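You operate a simulated robot arm through the tools that you are given. There is no shell and no other tool. Be economical: measure what you need, move in short steps, check, and stop when the job is done.

You are at the controls of a simulated two-armed robot. One attempt, no reset.

TASK
Match the sensor in the heat block at 37.
Fine: one press on match when both displays stand still; dial off, then lift it on to the fit mat. Set down upright: sensor.

Only the result counts: the job must be done as asked and must still hold three seconds after the hand-in. Knocking over, shifting, dropping, spilling or breaking anything else fails it.

THE ROBOT
Two 7-joint arms with fingered hands on one trunk, on a base that drives. Base frame: it is fixed to the floor where the robot stands at the start and does not move with it; the origin is under the middle of the robot, x ahead of it, y to its left, z up. Readings come in cm, degrees, newtons and seconds.
The left shoulder is at the start at [4.2, 16.3, 106.1], the right one opposite. Places, roughly: fit mat [70, -30, 80]; heat block [50, -10, 80]; heat dial [50, -10, 90]; match button [50, 0, 90]. Payload 4 kg a hand.
The tool frame of a hand sits at the grasp point between the pads (the TCP): z along the fingers, y along the line on which they close. The tips reach 3.6 cm beyond it. The gripper opens to 12.4 cm. The gripper's body begins 4.2 cm behind the TCP. The gripper is a hand of 4 fingers: y runs from the thumb to the fingers, the wrist lies at [-1.5, -9.9, -18.9] in the tool frame, and closing takes about 1.5 s.
Orientation is that of the tool frame in the base frame, as a unit quaternion [w, x, y, z]. With the fingers straight down and the wrist toward the robot, the tool's x, y and z point along [0, 1, 0], [1, 0, 0] and [0, 0, -1] of the base frame.

THE INTERFACE
- The arms move only by the tool jog_arm. It takes "left_deltas", "right_deltas" or both (then of equal length, played together; a hand with none holds still); each is a list of rows, each an object (a shift or turn left out is 0, a gripper value left out holds the last) with "xyz": the shift along the tool's x, y, z in units of 30 mm (1.0 is 30 mm), a list of three; "dr": the turn, a rotation vector about the tool's x, y, z in units of 8 degrees (1.0 is 8 degrees), a list of three. In form: [{"xyz": [dx, dy, dz], "dr": [rx, ry, rz]}, ...]. A call has 1 to 12 rows; each row shifts and turns the commanded pose from where the row before left it, along the tool's axes as they then stand. "left_hand" and "right_hand" are, for a hand that has rows, the opening, from 0 (shut) to 1 (fully open), set as the call begins (left out, the last holds). A call with a number of a shift or a turn outside -1 to 1 is refused whole. Each row takes 0.2 s and may step no farther than 5 cm and 8.6 degrees from the row before; otherwise, or with a gripper value out of range, the whole call is refused. Where a pose cannot be reached the arm comes as near as it can. A force on the tool above 40 N (or 10 N above the force at the start of the call, whichever is more), or a blocked arm, ends the call early, and 0.2 s more pass. Each finger travels about 4.5 cm/s and halts on what it meets, pressing with about 33 N; the grip force reading is that of the motor and also rises with nothing between the fingers. The clock runs only during rows and for 0.2 s after the last one: add rows that do not move to give the fingers time. The reply holds the time, the measured pose of the TCP, the force on the tool along the base axes, the opening and the grip force, in the units named above and with some noise, with the torque about the TCP (base axes, N m) and any sound that the robot's microphone picked up.
- Cameras (640 x 400 px; columns grow to the right, rows downward): "scene" is now at [14.79, -3.09, 129.25]; the picture's right is [-0.35, -0.93, 0.05], its down [-0.46, 0.12, -0.88] and it looks along [0.82, -0.33, -0.47] (base axes); focal length 261 px, centre (320, 200). "left" rides on the left gripper at [-7.5, -8.6, -12.3] in its tool frame; the picture's right is [-0.70, -0.34, 0.63], its down [0.64, -0.68, 0.35] and it looks along [0.32, 0.65, 0.69] (tool axes); focal length 275 px, centre (320, 200). "right" rides on the right gripper at [7.5, -8.6, -12.3] in its tool frame; the picture's right is [-0.70, 0.34, -0.63], its down [-0.64, -0.68, 0.35] and it looks along [-0.32, 0.65, 0.69] (tool axes); focal length 275 px, centre (320, 200). There is no depth. A picture from a camera that has moved, and an enlarged one, comes with that camera's place and axes in the base frame and with its lens. The place of the scene camera against the robot may be out by one fixed shift of up to 1.2 cm in any direction.
- snapshot(camera): a new picture of that camera. It takes no simulated time.
- lift_body(by): slides the trunk up (or, below 0, down) by that many cm; the arms and the scene camera ride with it, the base frame stays. It gives what a move gives, with no picture.
- steer(legs): drives the robot by 1 to 6 legs, each [ahead, left, turn to the left] in cm, cm and degrees, along the robot's own axes; the way and the turn of a leg run together, so that a leg with both is an arc; at most 150 cm and 180 degrees a leg. The arms and the cameras ride along, it lands a little off, and it stops where it bumps. It gives what a move gives.
- finger_targets(index, middle, ring, thumb_bend, thumb_turn, hand): sets how far each is bent, from 0 (flat) to 1 (curled in); at 0.3 the hand is open as for a grip, at 0.7 the pads meet at the TCP. One left out holds its place. A second passes; each finger stops where it meets its share of the squeeze, and holds until it gets a number again. A gripper value or a shape takes the hand back. It gives what a move gives, with no picture; readings hold the bend of each and the force on the fingers (four entries, about 0 where the hand has none), thumb and palm. thumb_turn goes from beside the hand (0) to across from the fingers (1), as for a grip.
- preshape(shape, hand): the hand has 4 fingers and takes this shape, open, in about a second: jaw (thumb against the fingers, like two jaws); tri (thumb and two fingers); tip (a fingertip pinch); poke (one finger out to press); point (the index stretched); flat (the hand flat); cup (the hand cupped); fist (a fist). The gripper value then closes the fingers along that shape, each until it touches; the sizes above hold for jaw. It gives what a move gives, with no picture.
- pan_tilt(pan, tilt): turns the head with the scene camera to pan (to the left, within 86 degrees either way) and tilt (down, from -29 to 69), counted from straight ahead of the robot. It gives what a move gives.
- zoom(camera, box): a new picture of the part [left, top, right, bottom] of that camera's present view, enlarged. It takes no simulated time.
- sign_off(): hands the job in; it is judged then, once.

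Go step by step. Nothing tells you exact positions but the pictures and the camera data: compare them with the known pose of the tool, close in by small moves and look again before you grip or let go. The budget is 120 turns and 108 pictures, counting those below and the enlarged ones. Unless the task says otherwise, let go and move clear before handing in, and close with one line.

The tools are called by a JSON object that holds its "api" and its "payload". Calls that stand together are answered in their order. jog_arm: Moves the arms, as the interface text tells. Its arguments: {"type":"object","properties":{"left_deltas":{"type":"array"},"left_hand":{"type":"number"},"right_deltas":{"type":"array"},"right_hand":{"type":"number"}},"required":[]} The other tools are called the same way: lift_body (by) slides the trunk up or down; preshape (shape, hand) gives the hand a shape; finger_targets (index, middle, ring, thumb_bend, thumb_turn, hand) moves the fingers one by one; steer (legs) drives the base; pan_tilt (pan, tilt) turns the head that bears the scene camera; snapshot (camera) takes a picture; zoom (camera, box) takes an enlarged picture of a part of a camera's view; sign_off () hands the job in.

At the start:

```text
t: 0.0
left_eef_pos: [71.75, 9.4, 114.42]
left_tcp_rot: [0.0, 0.707, 0.707, 0.0]
left_contact_force: [0.4, -0.5, 0.1]
left_ft_torque: [-0.01, -0.01, 0.03]
left_gripper_width: 12.36
left_gripper_force: 0.0
left_shape: jaw
left_bend: [0.3, 0.3, 0.3, 0.3, 0.98]
left_finger forces: [0.0, 0.1, 0.0, 0.1, 0.0, 0.0]
right_eef_pos: [68.8, -44.21, 115.91]
right_tcp_rot: [0.0, 0.707, 0.707, 0.0]
right_contact_force: [-0.5, 0.1, -0.5]
right_ft_torque: [-0.01, 0.01, 0.01]
right_gripper_width: 12.38
right_gripper_force: 0.1
right_shape: jaw
right_bend: [0.3, 0.3, 0.3, 0.3, 0.98]
right_finger forces: [0.0, 0.0, 0.0, 0.1, 0.0, 0.0]
trunk travel left (down, up): [-22.5, 25.3]
robot x, y, heading: [-0.03, 0.1, -0.1]
head pan, tilt: [-20.8, 19.9]
```

scene: 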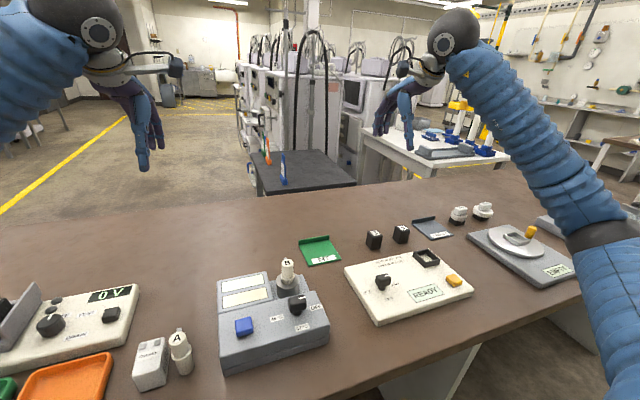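
right: 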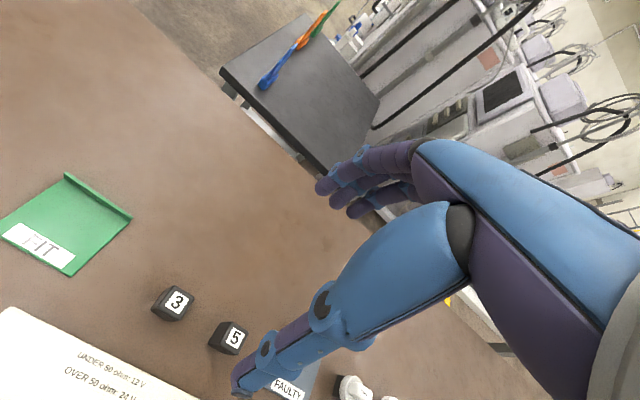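
left: 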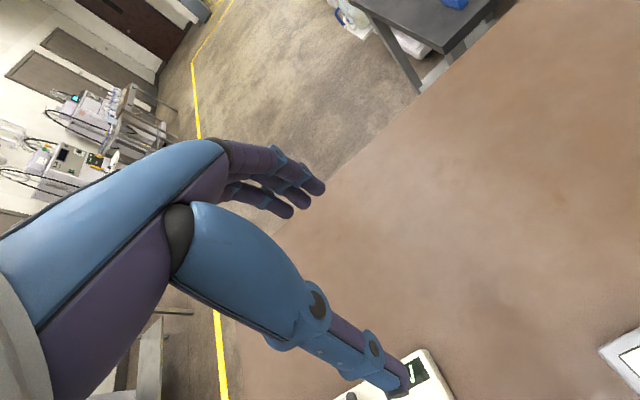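

The heat block with two displays, a blue button, a dial and sensor B stands in the middle; the green fit mat lies beyond it. I'll zoom in on the details first.

{"api": "zoom", "payload": {"camera": "scene", "box": [200, 240, 360, 380]}}

{"api": "pan_tilt", "payload": {"pan": -5, "tilt": 45}}

{"api": "snapshot", "payload": {"camera": "scene"}}

```text
2.86 times, centred on (280, 310) of scene
camera zoom: at [14.79, -3.09, 129.25], right [-0.35, -0.93, 0.05], down [-0.46, 0.12, -0.88], along [0.82, -0.33, -0.47], focal length 746 px, centre (434, -114)
```

zoom: 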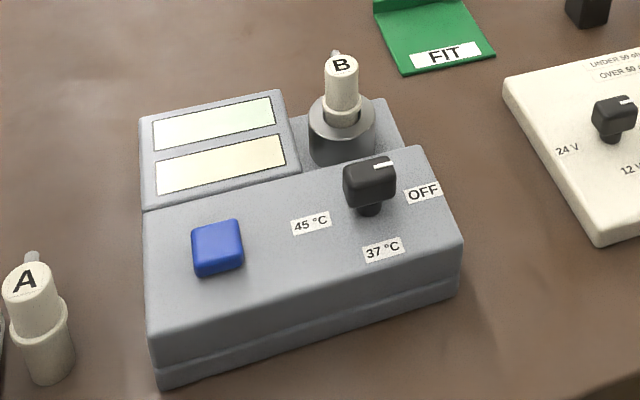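

```text
t: 0.9
left_eef_pos: [71.65, 9.4, 114.47]
left_tcp_rot: [0.0, 0.707, 0.707, 0.0]
left_contact_force: [0.6, 0.0, -0.6]
left_ft_torque: [0.0, -0.02, -0.02]
left_gripper_width: 12.37
left_gripper_force: 0.1
left_shape: jaw
left_bend: [0.3, 0.3, 0.3, 0.3, 0.98]
left_finger forces: [0.0, 0.1, 0.1, 0.1, 0.1, 0.0]
right_eef_pos: [68.84, -44.13, 115.93]
right_tcp_rot: [0.0, 0.707, 0.707, 0.0]
right_contact_force: [-0.7, -0.8, 0.0]
right_ft_torque: [0.0, 0.01, 0.0]
right_gripper_width: 12.41
right_gripper_force: 0.0
right_shape: jaw
right_bend: [0.3, 0.3, 0.3, 0.3, 0.98]
right_finger forces: [0.0, 0.0, 0.0, 0.1, 0.0, 0.0]
trunk travel left (down, up): [-22.5, 25.3]
robot x, y, heading: [-0.3, -0.13, 0.0]
head pan, tilt: [-5.0, 45.0]
```

```text
103 pictures are left
camera scene: at [13.6, -0.5, 125.51], right [-0.09, -1.0, 0.01], down [-0.8, 0.06, -0.59], along [0.59, -0.06, -0.81], focal length 261 px, centre (320, 200)
```

scene: 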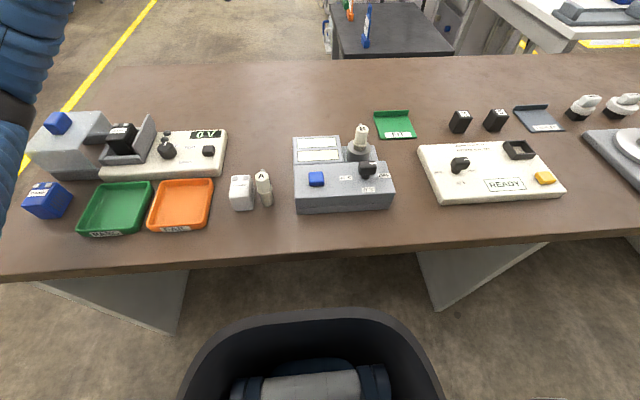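

{"api": "zoom", "payload": {"camera": "scene", "box": [280, 110, 408, 220]}}

{"api": "zoom", "payload": {"camera": "scene", "box": [340, 100, 430, 156]}}

```text
3.64 times, centred on (344, 165) of scene
camera zoom: at [13.6, -0.5, 125.51], right [-0.09, -1.0, 0.01], down [-0.8, 0.06, -0.59], along [0.59, -0.06, -0.81], focal length 949 px, centre (233, 327)
```

zoom: 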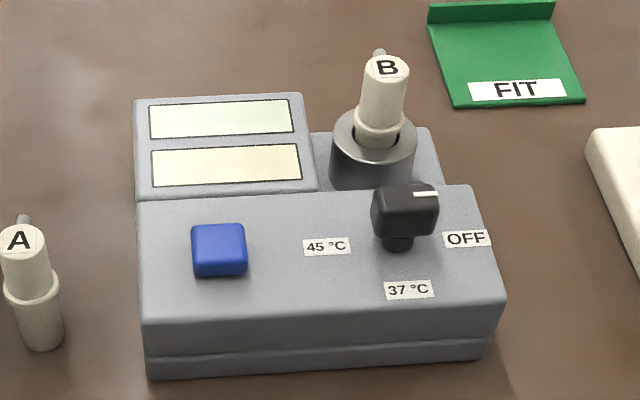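

```text
7.11 times, centred on (385, 128) of scene
camera zoom: at [13.6, -0.5, 125.51], right [-0.09, -1.0, 0.01], down [-0.8, 0.06, -0.59], along [0.59, -0.06, -0.81], focal length 1856 px, centre (-142, 712)
```

zoom: 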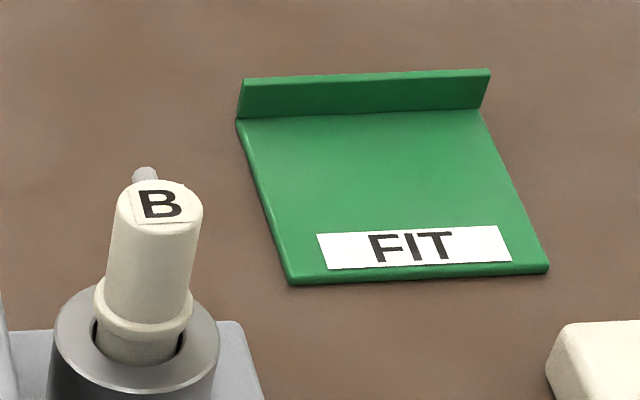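

Sensor B sits in the block at about [51, -12] and the dial at [46, -12] is on OFF. That is too close for the reach, so I'll back the base up 18 cm and look again.

{"api": "steer", "payload": {"legs": [[-18, 0, 0]]}}

{"api": "snapshot", "payload": {"camera": "scene"}}

{"api": "snapshot", "payload": {"camera": "right"}}

```text
t: 2.4
left_eef_pos: [53.52, 9.33, 114.66]
left_tcp_rot: [0.001, 0.707, 0.707, 0.0]
left_contact_force: [-0.5, -0.6, 1.4]
left_ft_torque: [-0.01, -0.01, -0.01]
left_gripper_width: 12.38
left_gripper_force: 0.1
left_shape: jaw
left_bend: [0.3, 0.3, 0.3, 0.3, 0.98]
left_finger forces: [0.0, 0.0, 0.0, 0.0, 0.0, 0.0]
right_eef_pos: [50.57, -44.27, 116.05]
right_tcp_rot: [0.0, 0.707, 0.707, 0.0]
right_contact_force: [0.9, -0.2, -0.3]
right_ft_torque: [0.0, -0.01, -0.01]
right_gripper_width: 12.37
right_gripper_force: 0.1
right_shape: jaw
right_bend: [0.3, 0.3, 0.3, 0.3, 0.98]
right_finger forces: [0.0, 0.0, 0.0, 0.1, 0.0, 0.0]
trunk travel left (down, up): [-22.5, 25.3]
robot x, y, heading: [-17.65, -0.22, -0.1]
head pan, tilt: [-5.0, 45.0]
```

```text
100 pictures are left
camera scene: at [-4.57, -0.5, 125.53], right [-0.09, -1.0, 0.01], down [-0.8, 0.06, -0.59], along [0.59, -0.06, -0.81], focal length 261 px, centre (320, 200)
```

scene: 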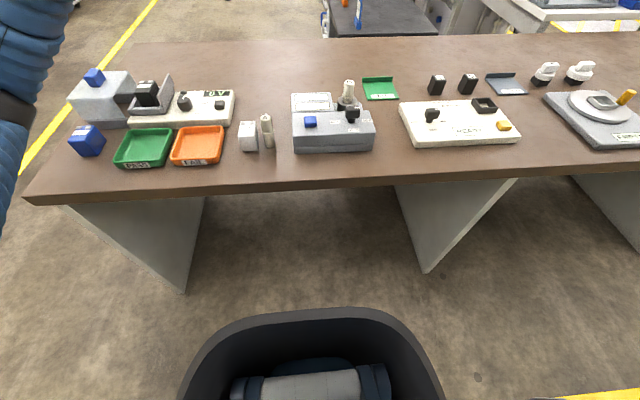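

```text
99 pictures are left
camera right: at [42.1, -36.49, 128.28], right [0.34, -0.7, 0.63], down [-0.68, -0.64, -0.35], along [0.65, -0.32, -0.69], focal length 275 px, centre (320, 200)
```

right: 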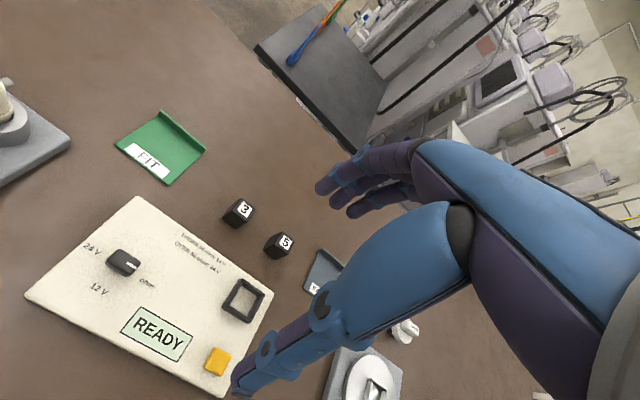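

{"api": "pan_tilt", "payload": {"pan": -8, "tilt": 25}}

{"api": "snapshot", "payload": {"camera": "scene"}}

```text
t: 3.2
left_eef_pos: [53.79, 9.45, 114.53]
left_tcp_rot: [0.0, 0.707, 0.707, -0.001]
left_contact_force: [-0.3, 0.1, -0.2]
left_ft_torque: [0.01, 0.03, 0.02]
left_gripper_width: 12.38
left_gripper_force: 0.1
left_shape: jaw
left_bend: [0.3, 0.3, 0.3, 0.3, 0.98]
left_finger forces: [0.0, 0.0, 0.0, 0.0, 0.1, 0.1]
right_eef_pos: [50.76, -44.08, 115.94]
right_tcp_rot: [0.0, 0.708, 0.707, 0.0]
right_contact_force: [-0.1, -0.2, -0.5]
right_ft_torque: [-0.01, 0.01, 0.02]
right_gripper_width: 12.39
right_gripper_force: 0.1
right_shape: jaw
right_bend: [0.3, 0.3, 0.3, 0.3, 0.98]
right_finger forces: [0.0, 0.0, 0.0, 0.0, 0.0, 0.0]
trunk travel left (down, up): [-22.5, 25.3]
robot x, y, heading: [-17.97, 0.05, -0.0]
head pan, tilt: [-8.0, 25.0]
```

```text
98 pictures are left
camera scene: at [-2.93, -1.07, 128.36], right [-0.14, -0.99, 0.02], down [-0.55, 0.06, -0.83], along [0.82, -0.13, -0.56], focal length 261 px, centre (320, 200)
```

scene: 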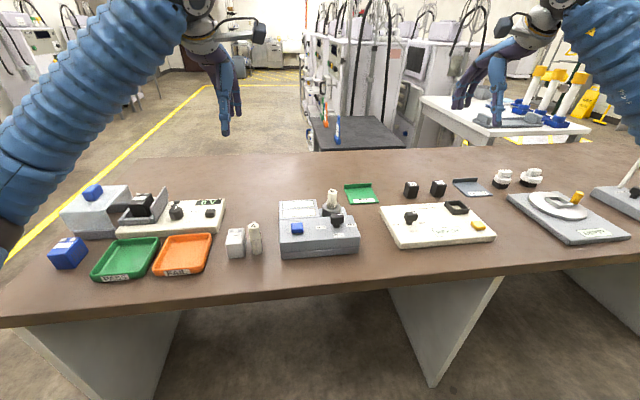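

{"api": "jog_arm", "payload": {"right_deltas": [{"xyz": [0.95, -0.41, 0.39]}, {"xyz": [0.95, -0.41, 0.39]}, {"xyz": [0.95, -0.41, 0.39]}, {"xyz": [0.95, -0.41, 0.39]}, {"xyz": [0.95, -0.41, 0.39]}, {"xyz": [0.95, -0.41, 0.39]}, {"xyz": [0.95, -0.41, 0.39]}, {"xyz": [0.95, -0.41, 0.39]}, {"xyz": [0.95, -0.41, 0.39]}, {"xyz": [0.95, -0.41, 0.39]}, {"xyz": [0.95, -0.41, 0.39]}, {"xyz": [0.95, -0.41, 0.39]}]}}

{"api": "snapshot", "payload": {"camera": "right"}}

{"api": "snapshot", "payload": {"camera": "scene"}}

```text
t: 5.8
left_eef_pos: [53.81, 9.52, 114.51]
left_tcp_rot: [0.0, 0.707, 0.707, 0.0]
left_contact_force: [0.7, 1.1, -0.2]
left_ft_torque: [0.02, 0.04, 0.0]
left_gripper_width: 12.36
left_gripper_force: 0.2
left_shape: jaw
left_bend: [0.3, 0.3, 0.3, 0.3, 0.98]
left_finger forces: [0.0, 0.0, 0.1, 0.0, 0.1, 0.0]
right_eef_pos: [35.84, -9.84, 101.94]
right_tcp_rot: [0.0, 0.707, 0.707, 0.0]
right_contact_force: [0.0, 0.4, -0.6]
right_ft_torque: [-0.02, 0.05, -0.04]
right_gripper_width: 12.36
right_gripper_force: 0.0
right_shape: jaw
right_bend: [0.3, 0.3, 0.3, 0.3, 0.98]
right_finger forces: [0.0, 0.1, 0.0, 0.0, 0.0, 0.0]
trunk travel left (down, up): [-22.5, 25.3]
robot x, y, heading: [-18.12, 0.23, 0.1]
head pan, tilt: [-8.0, 25.0]
```

```text
97 pictures are left
camera right: at [27.45, -2.25, 114.1], right [0.34, -0.7, 0.63], down [-0.68, -0.64, -0.35], along [0.65, -0.32, -0.69], focal length 275 px, centre (320, 200)
```

right: 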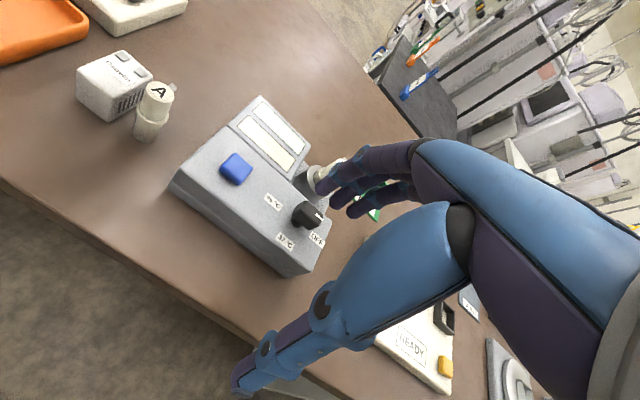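

```text
96 pictures are left
camera scene: at [-2.91, -1.0, 128.36], right [-0.14, -0.99, 0.02], down [-0.55, 0.06, -0.83], along [0.82, -0.13, -0.56], focal length 261 px, centre (320, 200)
```

scene: 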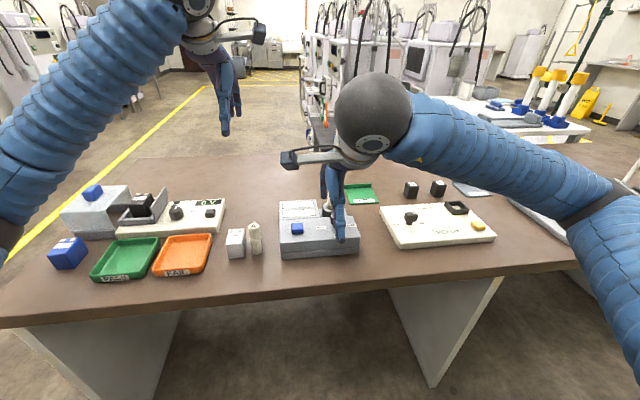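

{"api": "zoom", "payload": {"camera": "right", "box": [160, 90, 352, 280]}}

{"api": "jog_arm", "payload": {"right_deltas": [{"xyz": [-0.8, 0, -0.8]}, {"xyz": [-0.8, 0, -0.8]}, {"xyz": [-0.8, 0, -0.8]}]}}

{"api": "snapshot", "payload": {"camera": "right"}}

{"api": "zoom", "payload": {"camera": "right", "box": [120, 90, 312, 280]}}

```text
2.11 times, centred on (256, 185) of right
camera zoom: at [27.45, -2.25, 114.1], right [0.34, -0.7, 0.63], down [-0.68, -0.64, -0.35], along [0.65, -0.32, -0.69], focal length 580 px, centre (455, 232)
```

zoom: 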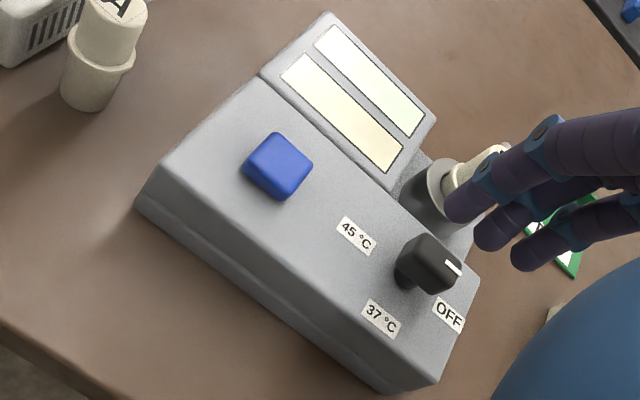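

```text
t: 6.6
left_eef_pos: [53.66, 9.31, 114.46]
left_tcp_rot: [0.0, 0.707, 0.707, 0.0]
left_contact_force: [-0.8, 0.3, 0.4]
left_ft_torque: [0.0, -0.01, -0.01]
left_gripper_width: 12.38
left_gripper_force: 0.0
left_shape: jaw
left_bend: [0.3, 0.3, 0.3, 0.3, 0.98]
left_finger forces: [0.0, 0.0, 0.0, 0.1, 0.0, 0.0]
right_eef_pos: [35.81, -17.25, 109.19]
right_tcp_rot: [0.0, 0.708, 0.706, 0.0]
right_contact_force: [-0.3, 0.4, -0.4]
right_ft_torque: [0.0, -0.02, -0.01]
right_gripper_width: 12.34
right_gripper_force: 0.1
right_shape: jaw
right_bend: [0.3, 0.3, 0.3, 0.3, 0.98]
right_finger forces: [0.1, 0.0, 0.1, 0.0, 0.0, 0.1]
trunk travel left (down, up): [-22.5, 25.3]
robot x, y, heading: [-18.53, 0.03, -0.3]
head pan, tilt: [-8.0, 25.0]
```

```text
94 pictures are left
camera right: at [27.34, -9.56, 121.38], right [0.34, -0.7, 0.63], down [-0.68, -0.65, -0.35], along [0.65, -0.31, -0.69], focal length 275 px, centre (320, 200)
```

right: 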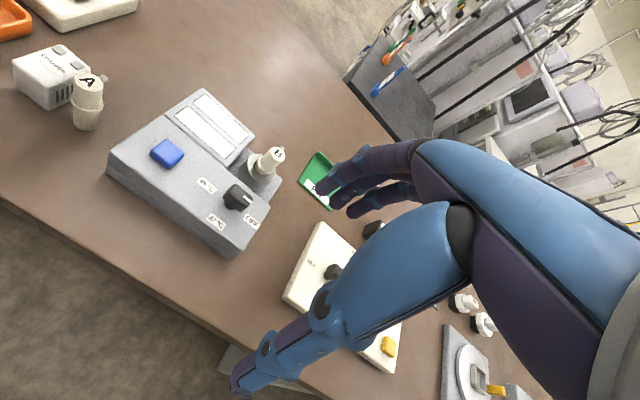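

```text
2.11 times, centred on (216, 185) of right
camera zoom: at [27.34, -9.56, 121.38], right [0.34, -0.7, 0.63], down [-0.68, -0.65, -0.35], along [0.65, -0.31, -0.69], focal length 580 px, centre (539, 232)
```

zoom: 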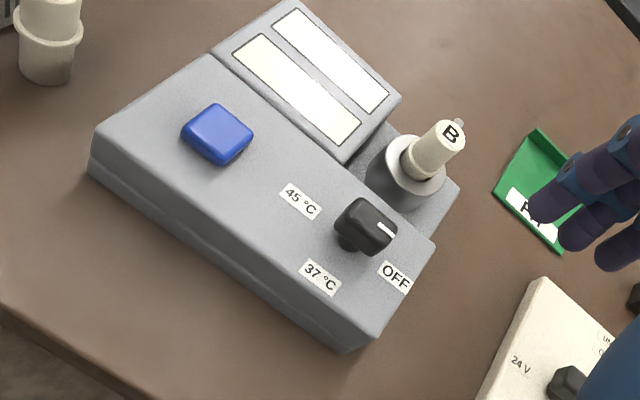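

Triangulated: dial knob top ≈ [47.6, -13.2, 89.9], button top ≈ [46.7, -3.2, 88.5], sensor top ≈ [53.5, -13, 95]. I'll take the fingertip pinch shape and look at how it stands.

{"api": "preshape", "payload": {"hand": "right", "shape": "tip"}}

{"api": "snapshot", "payload": {"camera": "right"}}

{"api": "zoom", "payload": {"camera": "scene", "box": [270, 100, 430, 260]}}

```text
t: 7.5
left_eef_pos: [53.59, 9.35, 114.56]
left_tcp_rot: [0.0, 0.707, 0.707, 0.0]
left_contact_force: [-0.7, -0.1, -0.9]
left_ft_torque: [0.01, 0.0, -0.02]
left_gripper_width: 12.37
left_gripper_force: 0.1
left_shape: jaw
left_bend: [0.3, 0.3, 0.3, 0.3, 0.98]
left_finger forces: [0.0, 0.1, 0.1, 0.0, 0.0, 0.0]
right_eef_pos: [35.92, -17.21, 109.0]
right_tcp_rot: [0.0, 0.707, 0.707, 0.0]
right_contact_force: [0.4, 0.1, -0.4]
right_ft_torque: [0.02, 0.01, -0.01]
right_gripper_width: 12.36
right_gripper_force: 0.1
right_shape: tip
right_bend: [0.31, 0.98, 0.99, 0.3, 0.98]
right_finger forces: [0.0, 0.0, 0.1, 0.0, 0.0, 0.0]
trunk travel left (down, up): [-22.5, 25.3]
robot x, y, heading: [-17.97, 0.2, -0.1]
head pan, tilt: [-8.0, 25.0]
```

```text
92 pictures are left
camera right: at [27.4, -9.51, 121.32], right [0.34, -0.7, 0.63], down [-0.68, -0.64, -0.35], along [0.65, -0.32, -0.69], focal length 275 px, centre (320, 200)
```

right: 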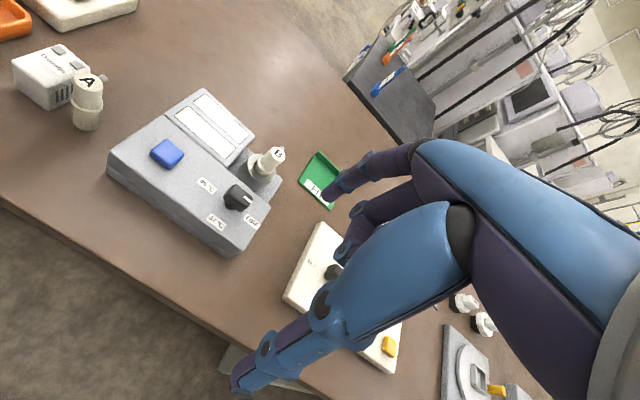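

```text
2.50 times, centred on (350, 180) of scene
camera zoom: at [-2.93, -1.06, 128.37], right [-0.14, -0.99, 0.02], down [-0.55, 0.06, -0.83], along [0.82, -0.13, -0.56], focal length 652 px, centre (245, 250)
```

zoom: 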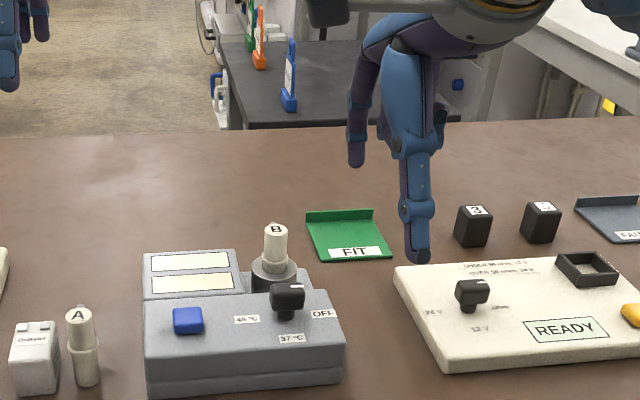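

{"api": "jog_arm", "payload": {"right_deltas": [{}, {}, {}, {}, {}, {}, {}, {}], "right_hand": 0.3}}

{"api": "snapshot", "payload": {"camera": "right"}}

{"api": "zoom", "payload": {"camera": "scene", "box": [300, 100, 460, 200]}}

{"api": "snapshot", "payload": {"camera": "left"}}

```text
t: 9.3
left_eef_pos: [53.67, 9.35, 114.42]
left_tcp_rot: [0.0, 0.707, 0.707, 0.0]
left_contact_force: [0.1, 0.0, 0.1]
left_ft_torque: [0.02, 0.02, 0.01]
left_gripper_width: 12.38
left_gripper_force: 0.0
left_shape: jaw
left_bend: [0.3, 0.3, 0.3, 0.3, 0.98]
left_finger forces: [0.0, 0.0, 0.0, 0.0, 0.0, 0.0]
right_eef_pos: [35.89, -17.13, 109.12]
right_tcp_rot: [0.0, 0.707, 0.707, -0.001]
right_contact_force: [-0.1, 0.8, -0.1]
right_ft_torque: [-0.03, 0.03, 0.02]
right_gripper_width: 3.97
right_gripper_force: 0.1
right_shape: tip
right_bend: [0.52, 0.98, 0.99, 0.61, 1.0]
right_finger forces: [0.1, 0.0, 0.0, 0.1, 0.0, 0.0]
trunk travel left (down, up): [-22.5, 25.3]
robot x, y, heading: [-18.41, 0.25, 0.0]
head pan, tilt: [-8.0, 25.0]
```

```text
90 pictures are left
camera right: at [27.41, -9.52, 121.33], right [0.34, -0.7, 0.63], down [-0.68, -0.64, -0.35], along [0.65, -0.32, -0.69], focal length 275 px, centre (320, 200)
```

right: 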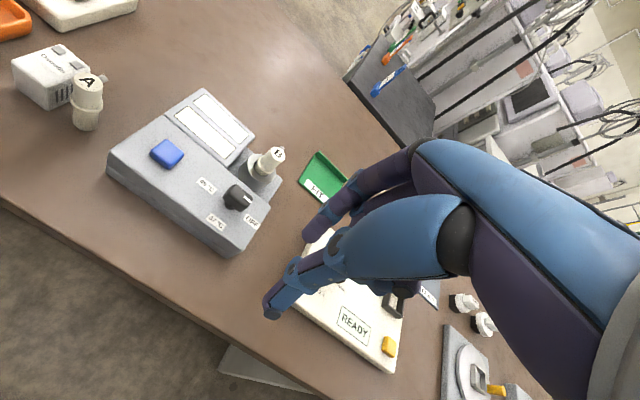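

```text
4.00 times, centred on (380, 150) of scene
camera zoom: at [-2.92, -1.06, 128.37], right [-0.14, -0.99, 0.02], down [-0.55, 0.06, -0.83], along [0.82, -0.13, -0.56], focal length 1044 px, centre (80, 400)
```

zoom: 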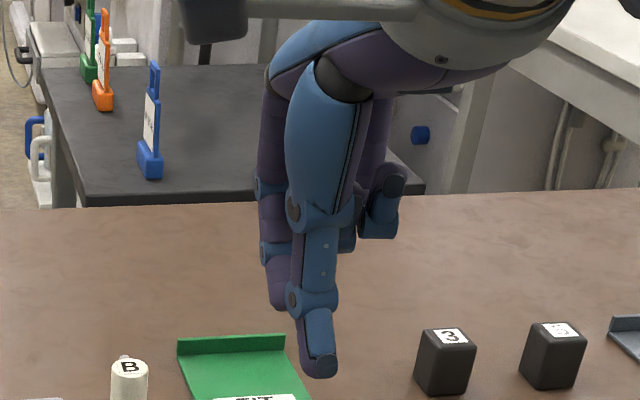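

```text
88 pictures are left
camera left: at [45.03, 1.8, 126.73], right [-0.34, -0.7, -0.63], down [-0.68, 0.64, -0.35], along [0.65, 0.32, -0.69], focal length 275 px, centre (320, 200)
```

left: 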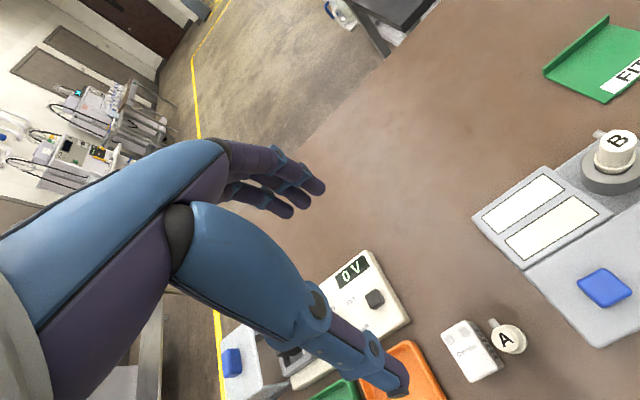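

The pinch closes on the tool axis, good. The sensor stands close behind the dial, so I'll test in the air whether the right hand can turn 90° clockwise above the dial.

{"api": "jog_arm", "payload": {"right_deltas": [{"xyz": [0.33, 0.98, 0]}, {"xyz": [0.33, 0.98, 0]}, {"xyz": [0.33, 0.98, 0]}, {"xyz": [0.33, 0.96, 0]}]}}

{"api": "jog_arm", "payload": {"right_deltas": [{"dr": [0, 0, 1]}, {"dr": [0, 0, 1]}, {"dr": [0, 0, 1]}, {"dr": [0, 0, 1]}, {"dr": [0, 0, 1]}, {"dr": [0, 0, 1]}, {"dr": [0, 0, 1]}, {"dr": [0, 0, 1]}, {"dr": [0, 0, 1]}, {"dr": [0, 0, 1]}, {"dr": [0, 0, 1]}, {"dr": [0, 0, 0.25]}]}}

{"api": "snapshot", "payload": {"camera": "scene"}}

{"api": "snapshot", "payload": {"camera": "right"}}

```text
t: 10.3
left_eef_pos: [53.81, 9.41, 114.52]
left_tcp_rot: [0.0, 0.707, 0.707, 0.001]
left_contact_force: [-0.5, -0.2, -0.2]
left_ft_torque: [-0.04, 0.02, 0.0]
left_gripper_width: 12.37
left_gripper_force: 0.1
left_shape: jaw
left_bend: [0.3, 0.3, 0.3, 0.3, 0.98]
left_finger forces: [0.1, 0.0, 0.0, 0.0, 0.1, 0.0]
right_eef_pos: [47.79, -13.01, 109.12]
right_tcp_rot: [0.0, 0.707, 0.707, 0.0]
right_contact_force: [0.5, -0.1, 0.5]
right_ft_torque: [0.02, 0.01, 0.01]
right_gripper_width: 3.94
right_gripper_force: 0.1
right_shape: tip
right_bend: [0.52, 0.98, 0.99, 0.61, 1.0]
right_finger forces: [0.0, 0.0, 0.0, 0.1, 0.0, 0.0]
trunk travel left (down, up): [-22.5, 25.3]
robot x, y, heading: [-18.19, -0.28, -0.1]
head pan, tilt: [-8.0, 25.0]
```

```text
t: 12.9
left_eef_pos: [53.73, 9.29, 114.45]
left_tcp_rot: [0.0, 0.708, 0.707, 0.0]
left_contact_force: [0.2, 0.5, -0.6]
left_ft_torque: [-0.01, 0.01, 0.01]
left_gripper_width: 12.37
left_gripper_force: 0.1
left_shape: jaw
left_bend: [0.3, 0.3, 0.3, 0.3, 0.98]
left_finger forces: [0.1, 0.0, 0.1, 0.0, 0.0, 0.0]
right_eef_pos: [47.69, -13.22, 109.12]
right_tcp_rot: [0.0, 1.0, 0.0, 0.0]
right_contact_force: [-0.8, -0.6, 0.0]
right_ft_torque: [-0.02, 0.01, -0.02]
right_gripper_width: 3.93
right_gripper_force: 0.1
right_shape: tip
right_bend: [0.52, 0.98, 0.99, 0.61, 1.0]
right_finger forces: [0.0, 0.0, 0.0, 0.0, 0.1, 0.0]
trunk travel left (down, up): [-22.5, 25.3]
robot x, y, heading: [-18.15, 0.08, 0.0]
head pan, tilt: [-8.0, 25.0]
```

```text
87 pictures are left
camera scene: at [-2.91, -1.07, 128.36], right [-0.14, -0.99, 0.02], down [-0.55, 0.06, -0.83], along [0.82, -0.13, -0.56], focal length 261 px, centre (320, 200)
```

scene: 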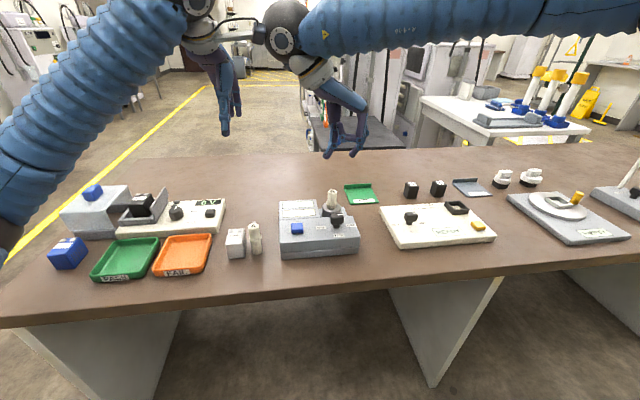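

```text
86 pictures are left
camera right: at [55.28, -4.46, 121.31], right [-0.7, -0.34, 0.63], down [-0.64, 0.68, -0.35], along [-0.32, -0.65, -0.69], focal length 275 px, centre (320, 200)
```

right: 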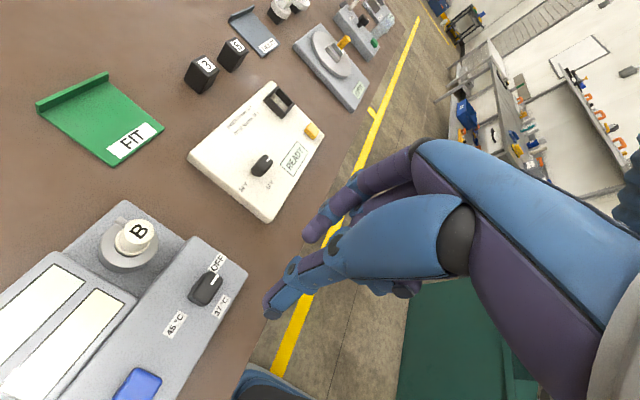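

{"api": "zoom", "payload": {"camera": "right", "box": [60, 180, 260, 320]}}

{"api": "zoom", "payload": {"camera": "scene", "box": [260, 50, 400, 170]}}

```text
2.86 times, centred on (160, 250) of right
camera zoom: at [55.28, -4.46, 121.31], right [-0.7, -0.34, 0.63], down [-0.64, 0.68, -0.35], along [-0.32, -0.65, -0.69], focal length 786 px, centre (777, 57)
```

zoom: 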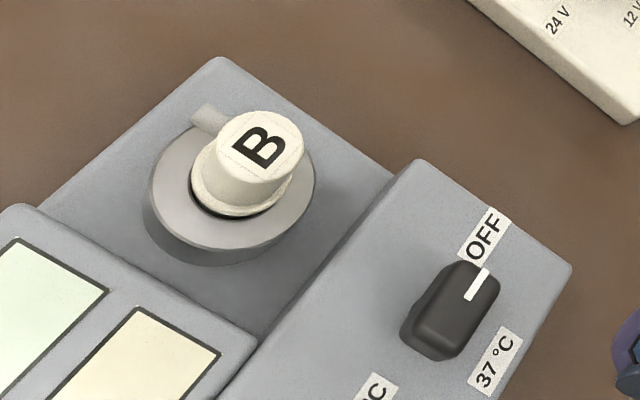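

```text
3.33 times, centred on (330, 110) of scene
camera zoom: at [-2.91, -1.07, 128.36], right [-0.14, -0.99, 0.02], down [-0.55, 0.06, -0.83], along [0.82, -0.13, -0.56], focal length 870 px, centre (287, 500)
```

zoom: 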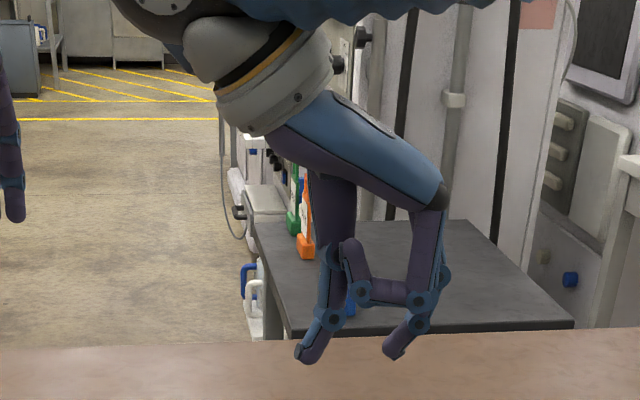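

The right hand reaches that turn well. The knob is a bar, narrow across x, so I pinch across x and turn 90° clockwise. The index knuckle bulges towards the sensor, so I'll try a pinch shifted to the index side.

{"api": "finger_targets", "payload": {"hand": "right", "index": 0.42, "thumb_bend": 0.78}}

{"api": "zoom", "payload": {"camera": "scene", "box": [260, 50, 400, 170]}}

{"api": "snapshot", "payload": {"camera": "right"}}

```text
t: 13.9
left_eef_pos: [53.75, 9.48, 114.49]
left_tcp_rot: [0.0, 0.707, 0.707, 0.0]
left_contact_force: [-0.4, 1.0, 0.1]
left_ft_torque: [0.02, -0.02, 0.02]
left_gripper_width: 12.35
left_gripper_force: 0.1
left_shape: jaw
left_bend: [0.3, 0.3, 0.3, 0.3, 0.98]
left_finger forces: [0.0, 0.0, 0.0, 0.1, 0.0, 0.1]
right_eef_pos: [47.64, -13.19, 109.14]
right_tcp_rot: [0.0, 1.0, -0.001, -0.001]
right_contact_force: [-0.1, 0.4, 0.0]
right_ft_torque: [0.03, 0.03, 0.0]
right_gripper_width: 2.42
right_gripper_force: 0.0
right_shape: fingers
right_bend: [0.42, 0.98, 0.99, 0.78, 1.0]
right_finger forces: [0.0, 0.0, 0.1, 0.0, 0.0, 0.0]
trunk travel left (down, up): [-22.5, 25.3]
robot x, y, heading: [-17.91, 0.01, 0.3]
head pan, tilt: [-8.0, 25.0]
```

```text
3.33 times, centred on (330, 110) of scene
camera zoom: at [-2.92, -1.05, 128.37], right [-0.14, -0.99, 0.02], down [-0.55, 0.06, -0.83], along [0.82, -0.13, -0.56], focal length 870 px, centre (287, 500)
```

zoom: 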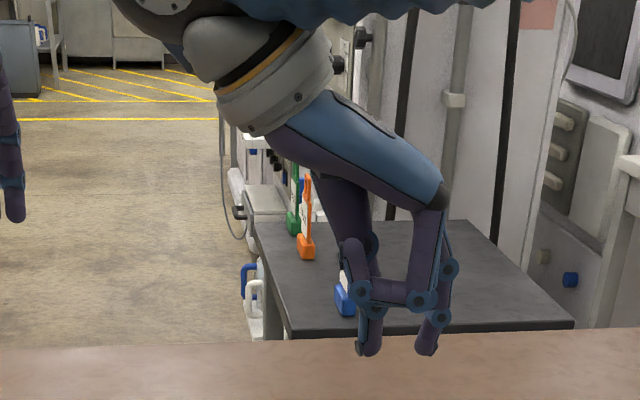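

```text
82 pictures are left
camera right: at [55.27, -4.43, 121.34], right [-0.7, -0.34, 0.63], down [-0.64, 0.68, -0.35], along [-0.32, -0.65, -0.69], focal length 275 px, centre (320, 200)
```

right: 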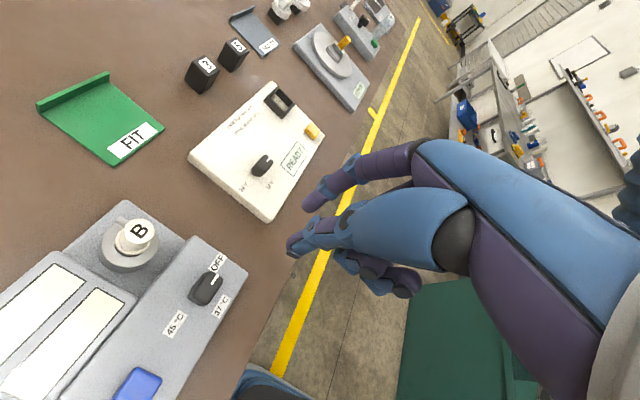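

The shifted pinch has upright pads and a smaller bulge. I'll rotate back, tilt the hand 12° back, open slightly and hover in front of and above the knob.

{"api": "jog_arm", "payload": {"right_deltas": [{"dr": [0, 0, -1]}, {"dr": [0, 0, -1]}, {"dr": [0, 0, -1]}, {"dr": [0, 0, -1]}, {"dr": [0, 0, -1]}, {"dr": [0, 0, -1]}, {"dr": [0, 0, -1]}, {"dr": [0, 0, -1]}, {"dr": [0, 0, -1]}, {"dr": [0, 0, -1]}, {"dr": [0, 0, -1]}, {"dr": [0, 0, -0.25]}]}}

{"api": "finger_targets", "payload": {"hand": "right", "index": 0.4, "thumb_bend": 0.73}}

{"api": "jog_arm", "payload": {"right_deltas": [{"xyz": [-0.1, -0.5, 0.6], "dr": [-0.75, 0, 0]}, {"xyz": [0, -0.5, 0.6], "dr": [-0.75, 0, 0]}, {"xyz": [0, 0, 0.9]}, {"xyz": [0, 0, 0.9]}, {"xyz": [0, 0, 0.9]}]}}

{"api": "snapshot", "payload": {"camera": "right"}}

{"api": "zoom", "payload": {"camera": "scene", "box": [260, 130, 400, 250]}}

```text
t: 16.5
left_eef_pos: [53.73, 9.41, 114.52]
left_tcp_rot: [0.001, 0.707, 0.707, 0.0]
left_contact_force: [0.2, -0.9, -0.6]
left_ft_torque: [0.02, -0.01, -0.02]
left_gripper_width: 12.38
left_gripper_force: 0.2
left_shape: jaw
left_bend: [0.3, 0.3, 0.3, 0.3, 0.98]
left_finger forces: [0.0, 0.0, 0.0, 0.0, 0.0, 0.0]
right_eef_pos: [47.55, -13.2, 109.08]
right_tcp_rot: [0.001, 0.706, 0.708, 0.0]
right_contact_force: [-0.3, 0.3, 1.0]
right_ft_torque: [0.01, 0.02, 0.0]
right_gripper_width: 2.43
right_gripper_force: 0.0
right_shape: fingers
right_bend: [0.42, 0.98, 0.99, 0.78, 1.0]
right_finger forces: [0.0, 0.0, 0.0, 0.1, 0.1, 0.1]
trunk travel left (down, up): [-22.5, 25.3]
robot x, y, heading: [-17.74, 0.34, 0.0]
head pan, tilt: [-8.0, 25.0]
```

```text
t: 17.5
left_eef_pos: [53.75, 9.3, 114.41]
left_tcp_rot: [0.0, 0.707, 0.707, -0.001]
left_contact_force: [0.5, -0.4, 0.1]
left_ft_torque: [-0.01, -0.01, -0.02]
left_gripper_width: 12.36
left_gripper_force: 0.1
left_shape: jaw
left_bend: [0.3, 0.3, 0.3, 0.3, 0.98]
left_finger forces: [0.0, 0.0, 0.0, 0.0, 0.0, 0.0]
right_eef_pos: [47.61, -13.27, 109.2]
right_tcp_rot: [0.0, 0.707, 0.707, 0.0]
right_contact_force: [0.1, -1.4, -0.4]
right_ft_torque: [-0.01, 0.01, 0.03]
right_gripper_width: 3.8
right_gripper_force: 0.0
right_shape: fingers
right_bend: [0.4, 0.97, 0.99, 0.73, 1.0]
right_finger forces: [0.0, 0.1, 0.0, 0.0, 0.1, 0.1]
trunk travel left (down, up): [-22.5, 25.3]
robot x, y, heading: [-17.97, -0.42, 0.0]
head pan, tilt: [-8.0, 25.0]
```

```text
t: 18.7
left_eef_pos: [53.77, 9.26, 114.46]
left_tcp_rot: [-0.001, 0.707, 0.707, 0.0]
left_contact_force: [-0.4, -0.1, -0.1]
left_ft_torque: [0.01, 0.03, 0.0]
left_gripper_width: 12.4
left_gripper_force: 0.0
left_shape: jaw
left_bend: [0.3, 0.3, 0.3, 0.3, 0.98]
left_finger forces: [0.0, 0.0, 0.0, 0.0, 0.0, 0.0]
right_eef_pos: [46.59, -13.51, 97.35]
right_tcp_rot: [0.073, 0.704, 0.703, 0.073]
right_contact_force: [1.0, -0.2, -0.3]
right_ft_torque: [0.01, 0.0, 0.0]
right_gripper_width: 3.8
right_gripper_force: 0.1
right_shape: fingers
right_bend: [0.4, 0.97, 0.99, 0.73, 1.0]
right_finger forces: [0.0, 0.1, 0.0, 0.0, 0.0, 0.0]
trunk travel left (down, up): [-22.5, 25.3]
robot x, y, heading: [-17.74, 0.26, -0.2]
head pan, tilt: [-8.0, 25.0]
```

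```text
81 pictures are left
camera right: at [35.75, -5.82, 107.51], right [0.2, -0.7, 0.69], down [-0.6, -0.64, -0.48], along [0.78, -0.32, -0.54], focal length 275 px, centre (320, 200)
```

right: 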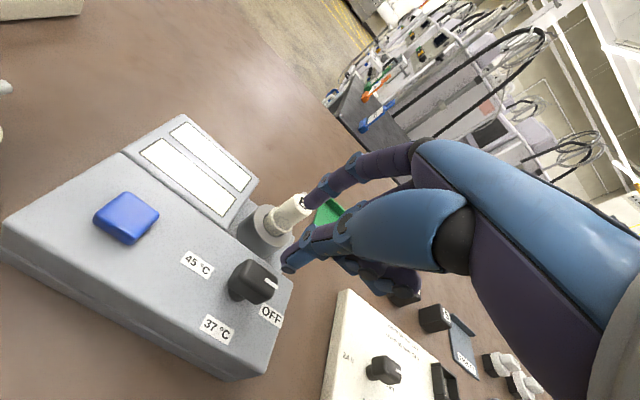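

```text
3.33 times, centred on (330, 190) of scene
camera zoom: at [-2.86, -1.09, 128.35], right [-0.14, -0.99, 0.02], down [-0.55, 0.06, -0.83], along [0.82, -0.13, -0.56], focal length 870 px, centre (287, 233)
```

zoom: 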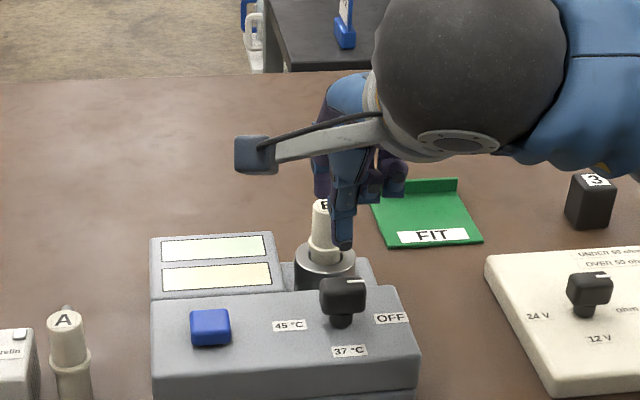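

Knob confirmed at [47.6, -13.15, 89.85]. I shift back 1.8 cm and go part of the way down, then look.

{"api": "jog_arm", "payload": {"right_deltas": [{"xyz": [0, -0.6, -0.128]}, {"xyz": [0, -0.15, 0.69]}, {"xyz": [0, -0.14, 0.64]}]}}

{"api": "snapshot", "payload": {"camera": "right"}}

{"api": "zoom", "payload": {"camera": "right", "box": [220, 130, 360, 230]}}

{"api": "zoom", "payload": {"camera": "scene", "box": [290, 160, 390, 250]}}

```text
t: 19.5
left_eef_pos: [53.75, 9.41, 114.48]
left_tcp_rot: [0.0, 0.707, 0.707, 0.0]
left_contact_force: [0.0, 0.1, -0.5]
left_ft_torque: [0.01, -0.02, -0.01]
left_gripper_width: 12.36
left_gripper_force: 0.1
left_shape: jaw
left_bend: [0.3, 0.3, 0.3, 0.3, 0.98]
left_finger forces: [0.0, 0.0, 0.0, 0.0, 0.1, 0.0]
right_eef_pos: [44.7, -13.62, 93.45]
right_tcp_rot: [0.074, 0.704, 0.703, 0.074]
right_contact_force: [-0.2, -0.3, -0.4]
right_ft_torque: [-0.02, 0.02, -0.01]
right_gripper_width: 3.78
right_gripper_force: 0.0
right_shape: fingers
right_bend: [0.4, 0.97, 0.99, 0.73, 1.0]
right_finger forces: [0.0, 0.0, 0.1, 0.1, 0.0, 0.0]
trunk travel left (down, up): [-22.5, 25.3]
robot x, y, heading: [-18.15, -0.17, 0.5]
head pan, tilt: [-8.0, 25.0]
```

```text
79 pictures are left
camera right: at [33.88, -5.79, 103.57], right [0.2, -0.7, 0.69], down [-0.59, -0.64, -0.48], along [0.78, -0.32, -0.54], focal length 275 px, centre (320, 200)
```

right: 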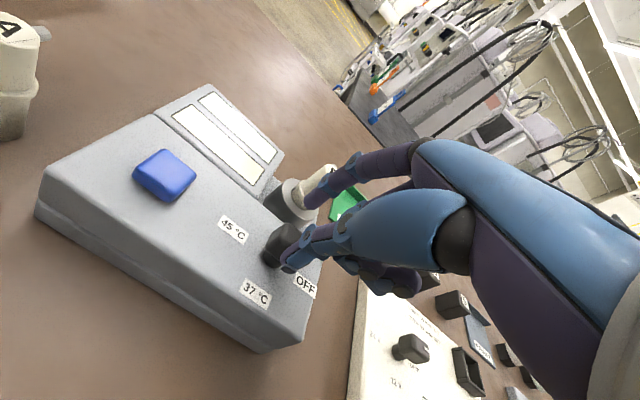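

```text
4.00 times, centred on (290, 180) of right
camera zoom: at [33.88, -5.79, 103.57], right [0.2, -0.7, 0.69], down [-0.59, -0.64, -0.48], along [0.78, -0.32, -0.54], focal length 1101 px, centre (440, 280)
```

zoom: 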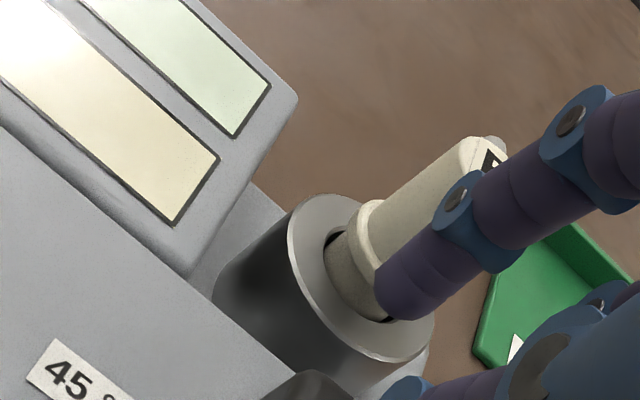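

```text
4.44 times, centred on (340, 205) of scene
camera zoom: at [-2.92, -1.08, 128.37], right [-0.14, -0.99, 0.02], down [-0.55, 0.06, -0.83], along [0.82, -0.13, -0.56], focal length 1160 px, centre (231, 178)
```

zoom: 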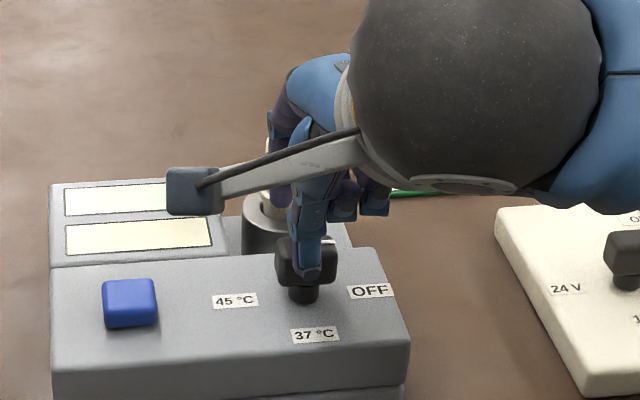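

{"api": "jog_arm", "payload": {"right_deltas": [{"xyz": [0.03, -0.08, 0.37]}, {"xyz": [0, -0.08, 0.37]}]}}

{"api": "snapshot", "payload": {"camera": "right"}}

{"api": "zoom", "payload": {"camera": "scene", "box": [290, 160, 390, 250]}}

{"api": "zoom", "payload": {"camera": "right", "box": [250, 130, 390, 230]}}

```text
t: 20.1
left_eef_pos: [53.81, 9.32, 114.54]
left_tcp_rot: [0.0, 0.707, 0.707, 0.0]
left_contact_force: [0.5, 0.6, -0.9]
left_ft_torque: [0.0, -0.01, 0.0]
left_gripper_width: 12.35
left_gripper_force: 0.0
left_shape: jaw
left_bend: [0.3, 0.3, 0.3, 0.3, 0.98]
left_finger forces: [0.1, 0.0, 0.0, 0.0, 0.1, 0.0]
right_eef_pos: [44.83, -13.3, 91.15]
right_tcp_rot: [0.074, 0.703, 0.703, 0.074]
right_contact_force: [0.3, 0.2, -0.3]
right_ft_torque: [-0.01, 0.04, -0.03]
right_gripper_width: 3.8
right_gripper_force: 0.1
right_shape: fingers
right_bend: [0.4, 0.97, 0.99, 0.73, 1.0]
right_finger forces: [0.1, 0.0, 0.0, 0.0, 0.0, 0.1]
trunk travel left (down, up): [-22.5, 25.3]
robot x, y, heading: [-17.89, 0.55, -0.1]
head pan, tilt: [-8.0, 25.0]
```

```text
76 pictures are left
camera right: at [33.86, -5.7, 101.3], right [0.2, -0.7, 0.69], down [-0.6, -0.64, -0.48], along [0.78, -0.32, -0.54], focal length 275 px, centre (320, 200)
```

right: 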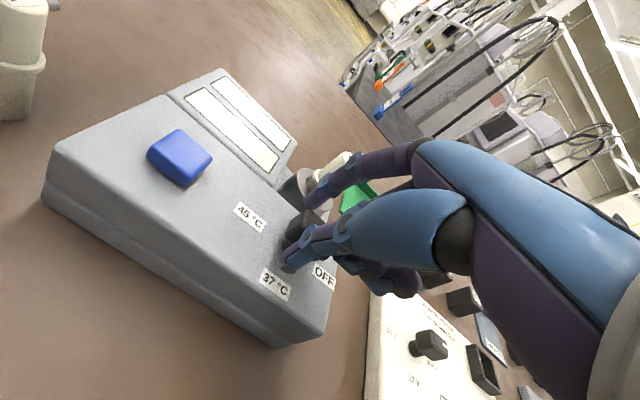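

```text
4.44 times, centred on (340, 205) of scene
camera zoom: at [-2.92, -1.06, 128.37], right [-0.14, -0.99, 0.02], down [-0.55, 0.06, -0.83], along [0.82, -0.13, -0.56], focal length 1160 px, centre (231, 178)
```

zoom: 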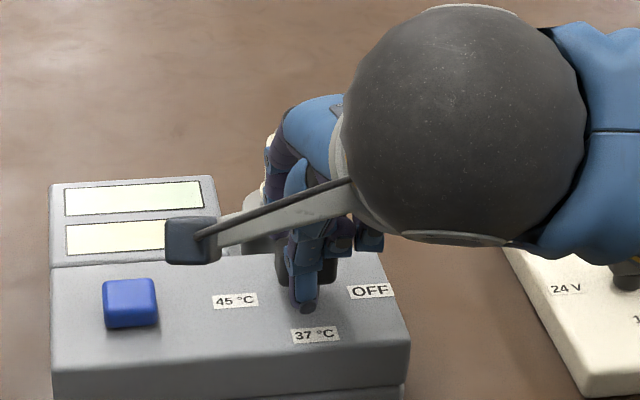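

```text
4.00 times, centred on (320, 180) of right
camera zoom: at [33.86, -5.7, 101.3], right [0.2, -0.7, 0.69], down [-0.6, -0.64, -0.48], along [0.78, -0.32, -0.54], focal length 1101 px, centre (320, 280)
```

zoom: 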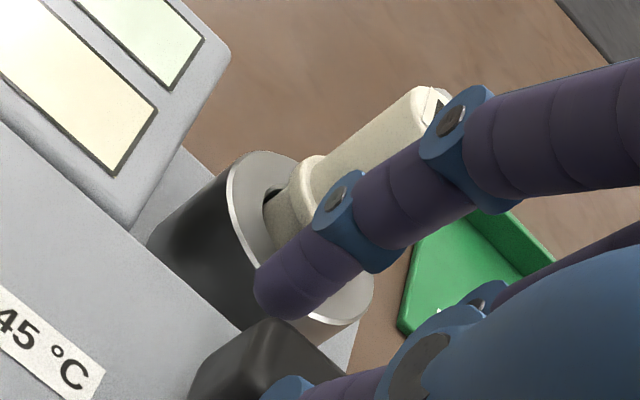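

No contact, with index behind the bar and thumb in front. I close the pinch now.

{"api": "finger_targets", "payload": {"hand": "right", "index": 0.5, "thumb_bend": 0.85}}

{"api": "zoom", "payload": {"camera": "right", "box": [230, 160, 370, 290]}}

```text
t: 21.1
left_eef_pos: [53.83, 9.39, 114.55]
left_tcp_rot: [0.001, 0.706, 0.708, 0.0]
left_contact_force: [-1.1, 0.2, 0.3]
left_ft_torque: [0.0, 0.01, -0.01]
left_gripper_width: 12.36
left_gripper_force: 0.0
left_shape: jaw
left_bend: [0.3, 0.3, 0.3, 0.3, 0.98]
left_finger forces: [0.0, 0.0, 0.0, 0.0, 0.0, 0.0]
right_eef_pos: [44.73, -13.31, 91.19]
right_tcp_rot: [0.074, 0.703, 0.703, 0.073]
right_contact_force: [-7.4, 0.1, -2.7]
right_ft_torque: [-0.05, 0.26, -0.02]
right_gripper_width: 1.79
right_gripper_force: 7.4
right_shape: fingers
right_bend: [0.47, 0.98, 0.99, 0.79, 1.0]
right_finger forces: [3.7, 0.0, 0.0, 0.0, 11.6, 0.0]
trunk travel left (down, up): [-22.5, 25.3]
robot x, y, heading: [-18.23, 0.01, 0.2]
head pan, tilt: [-8.0, 25.0]
```

```text
3.08 times, centred on (300, 225) of right
camera zoom: at [33.82, -5.71, 101.31], right [0.2, -0.7, 0.69], down [-0.6, -0.64, -0.48], along [0.78, -0.32, -0.54], focal length 847 px, centre (382, 123)
```

zoom: 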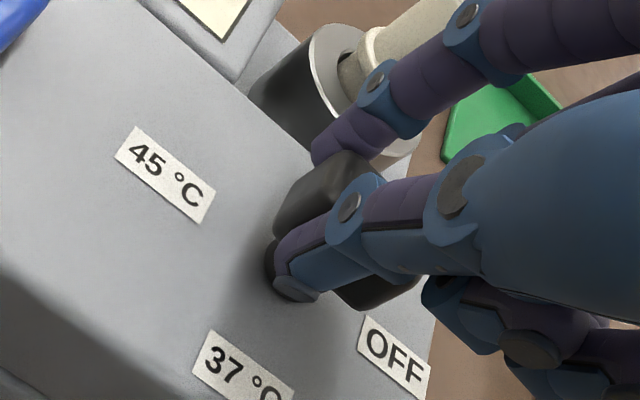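

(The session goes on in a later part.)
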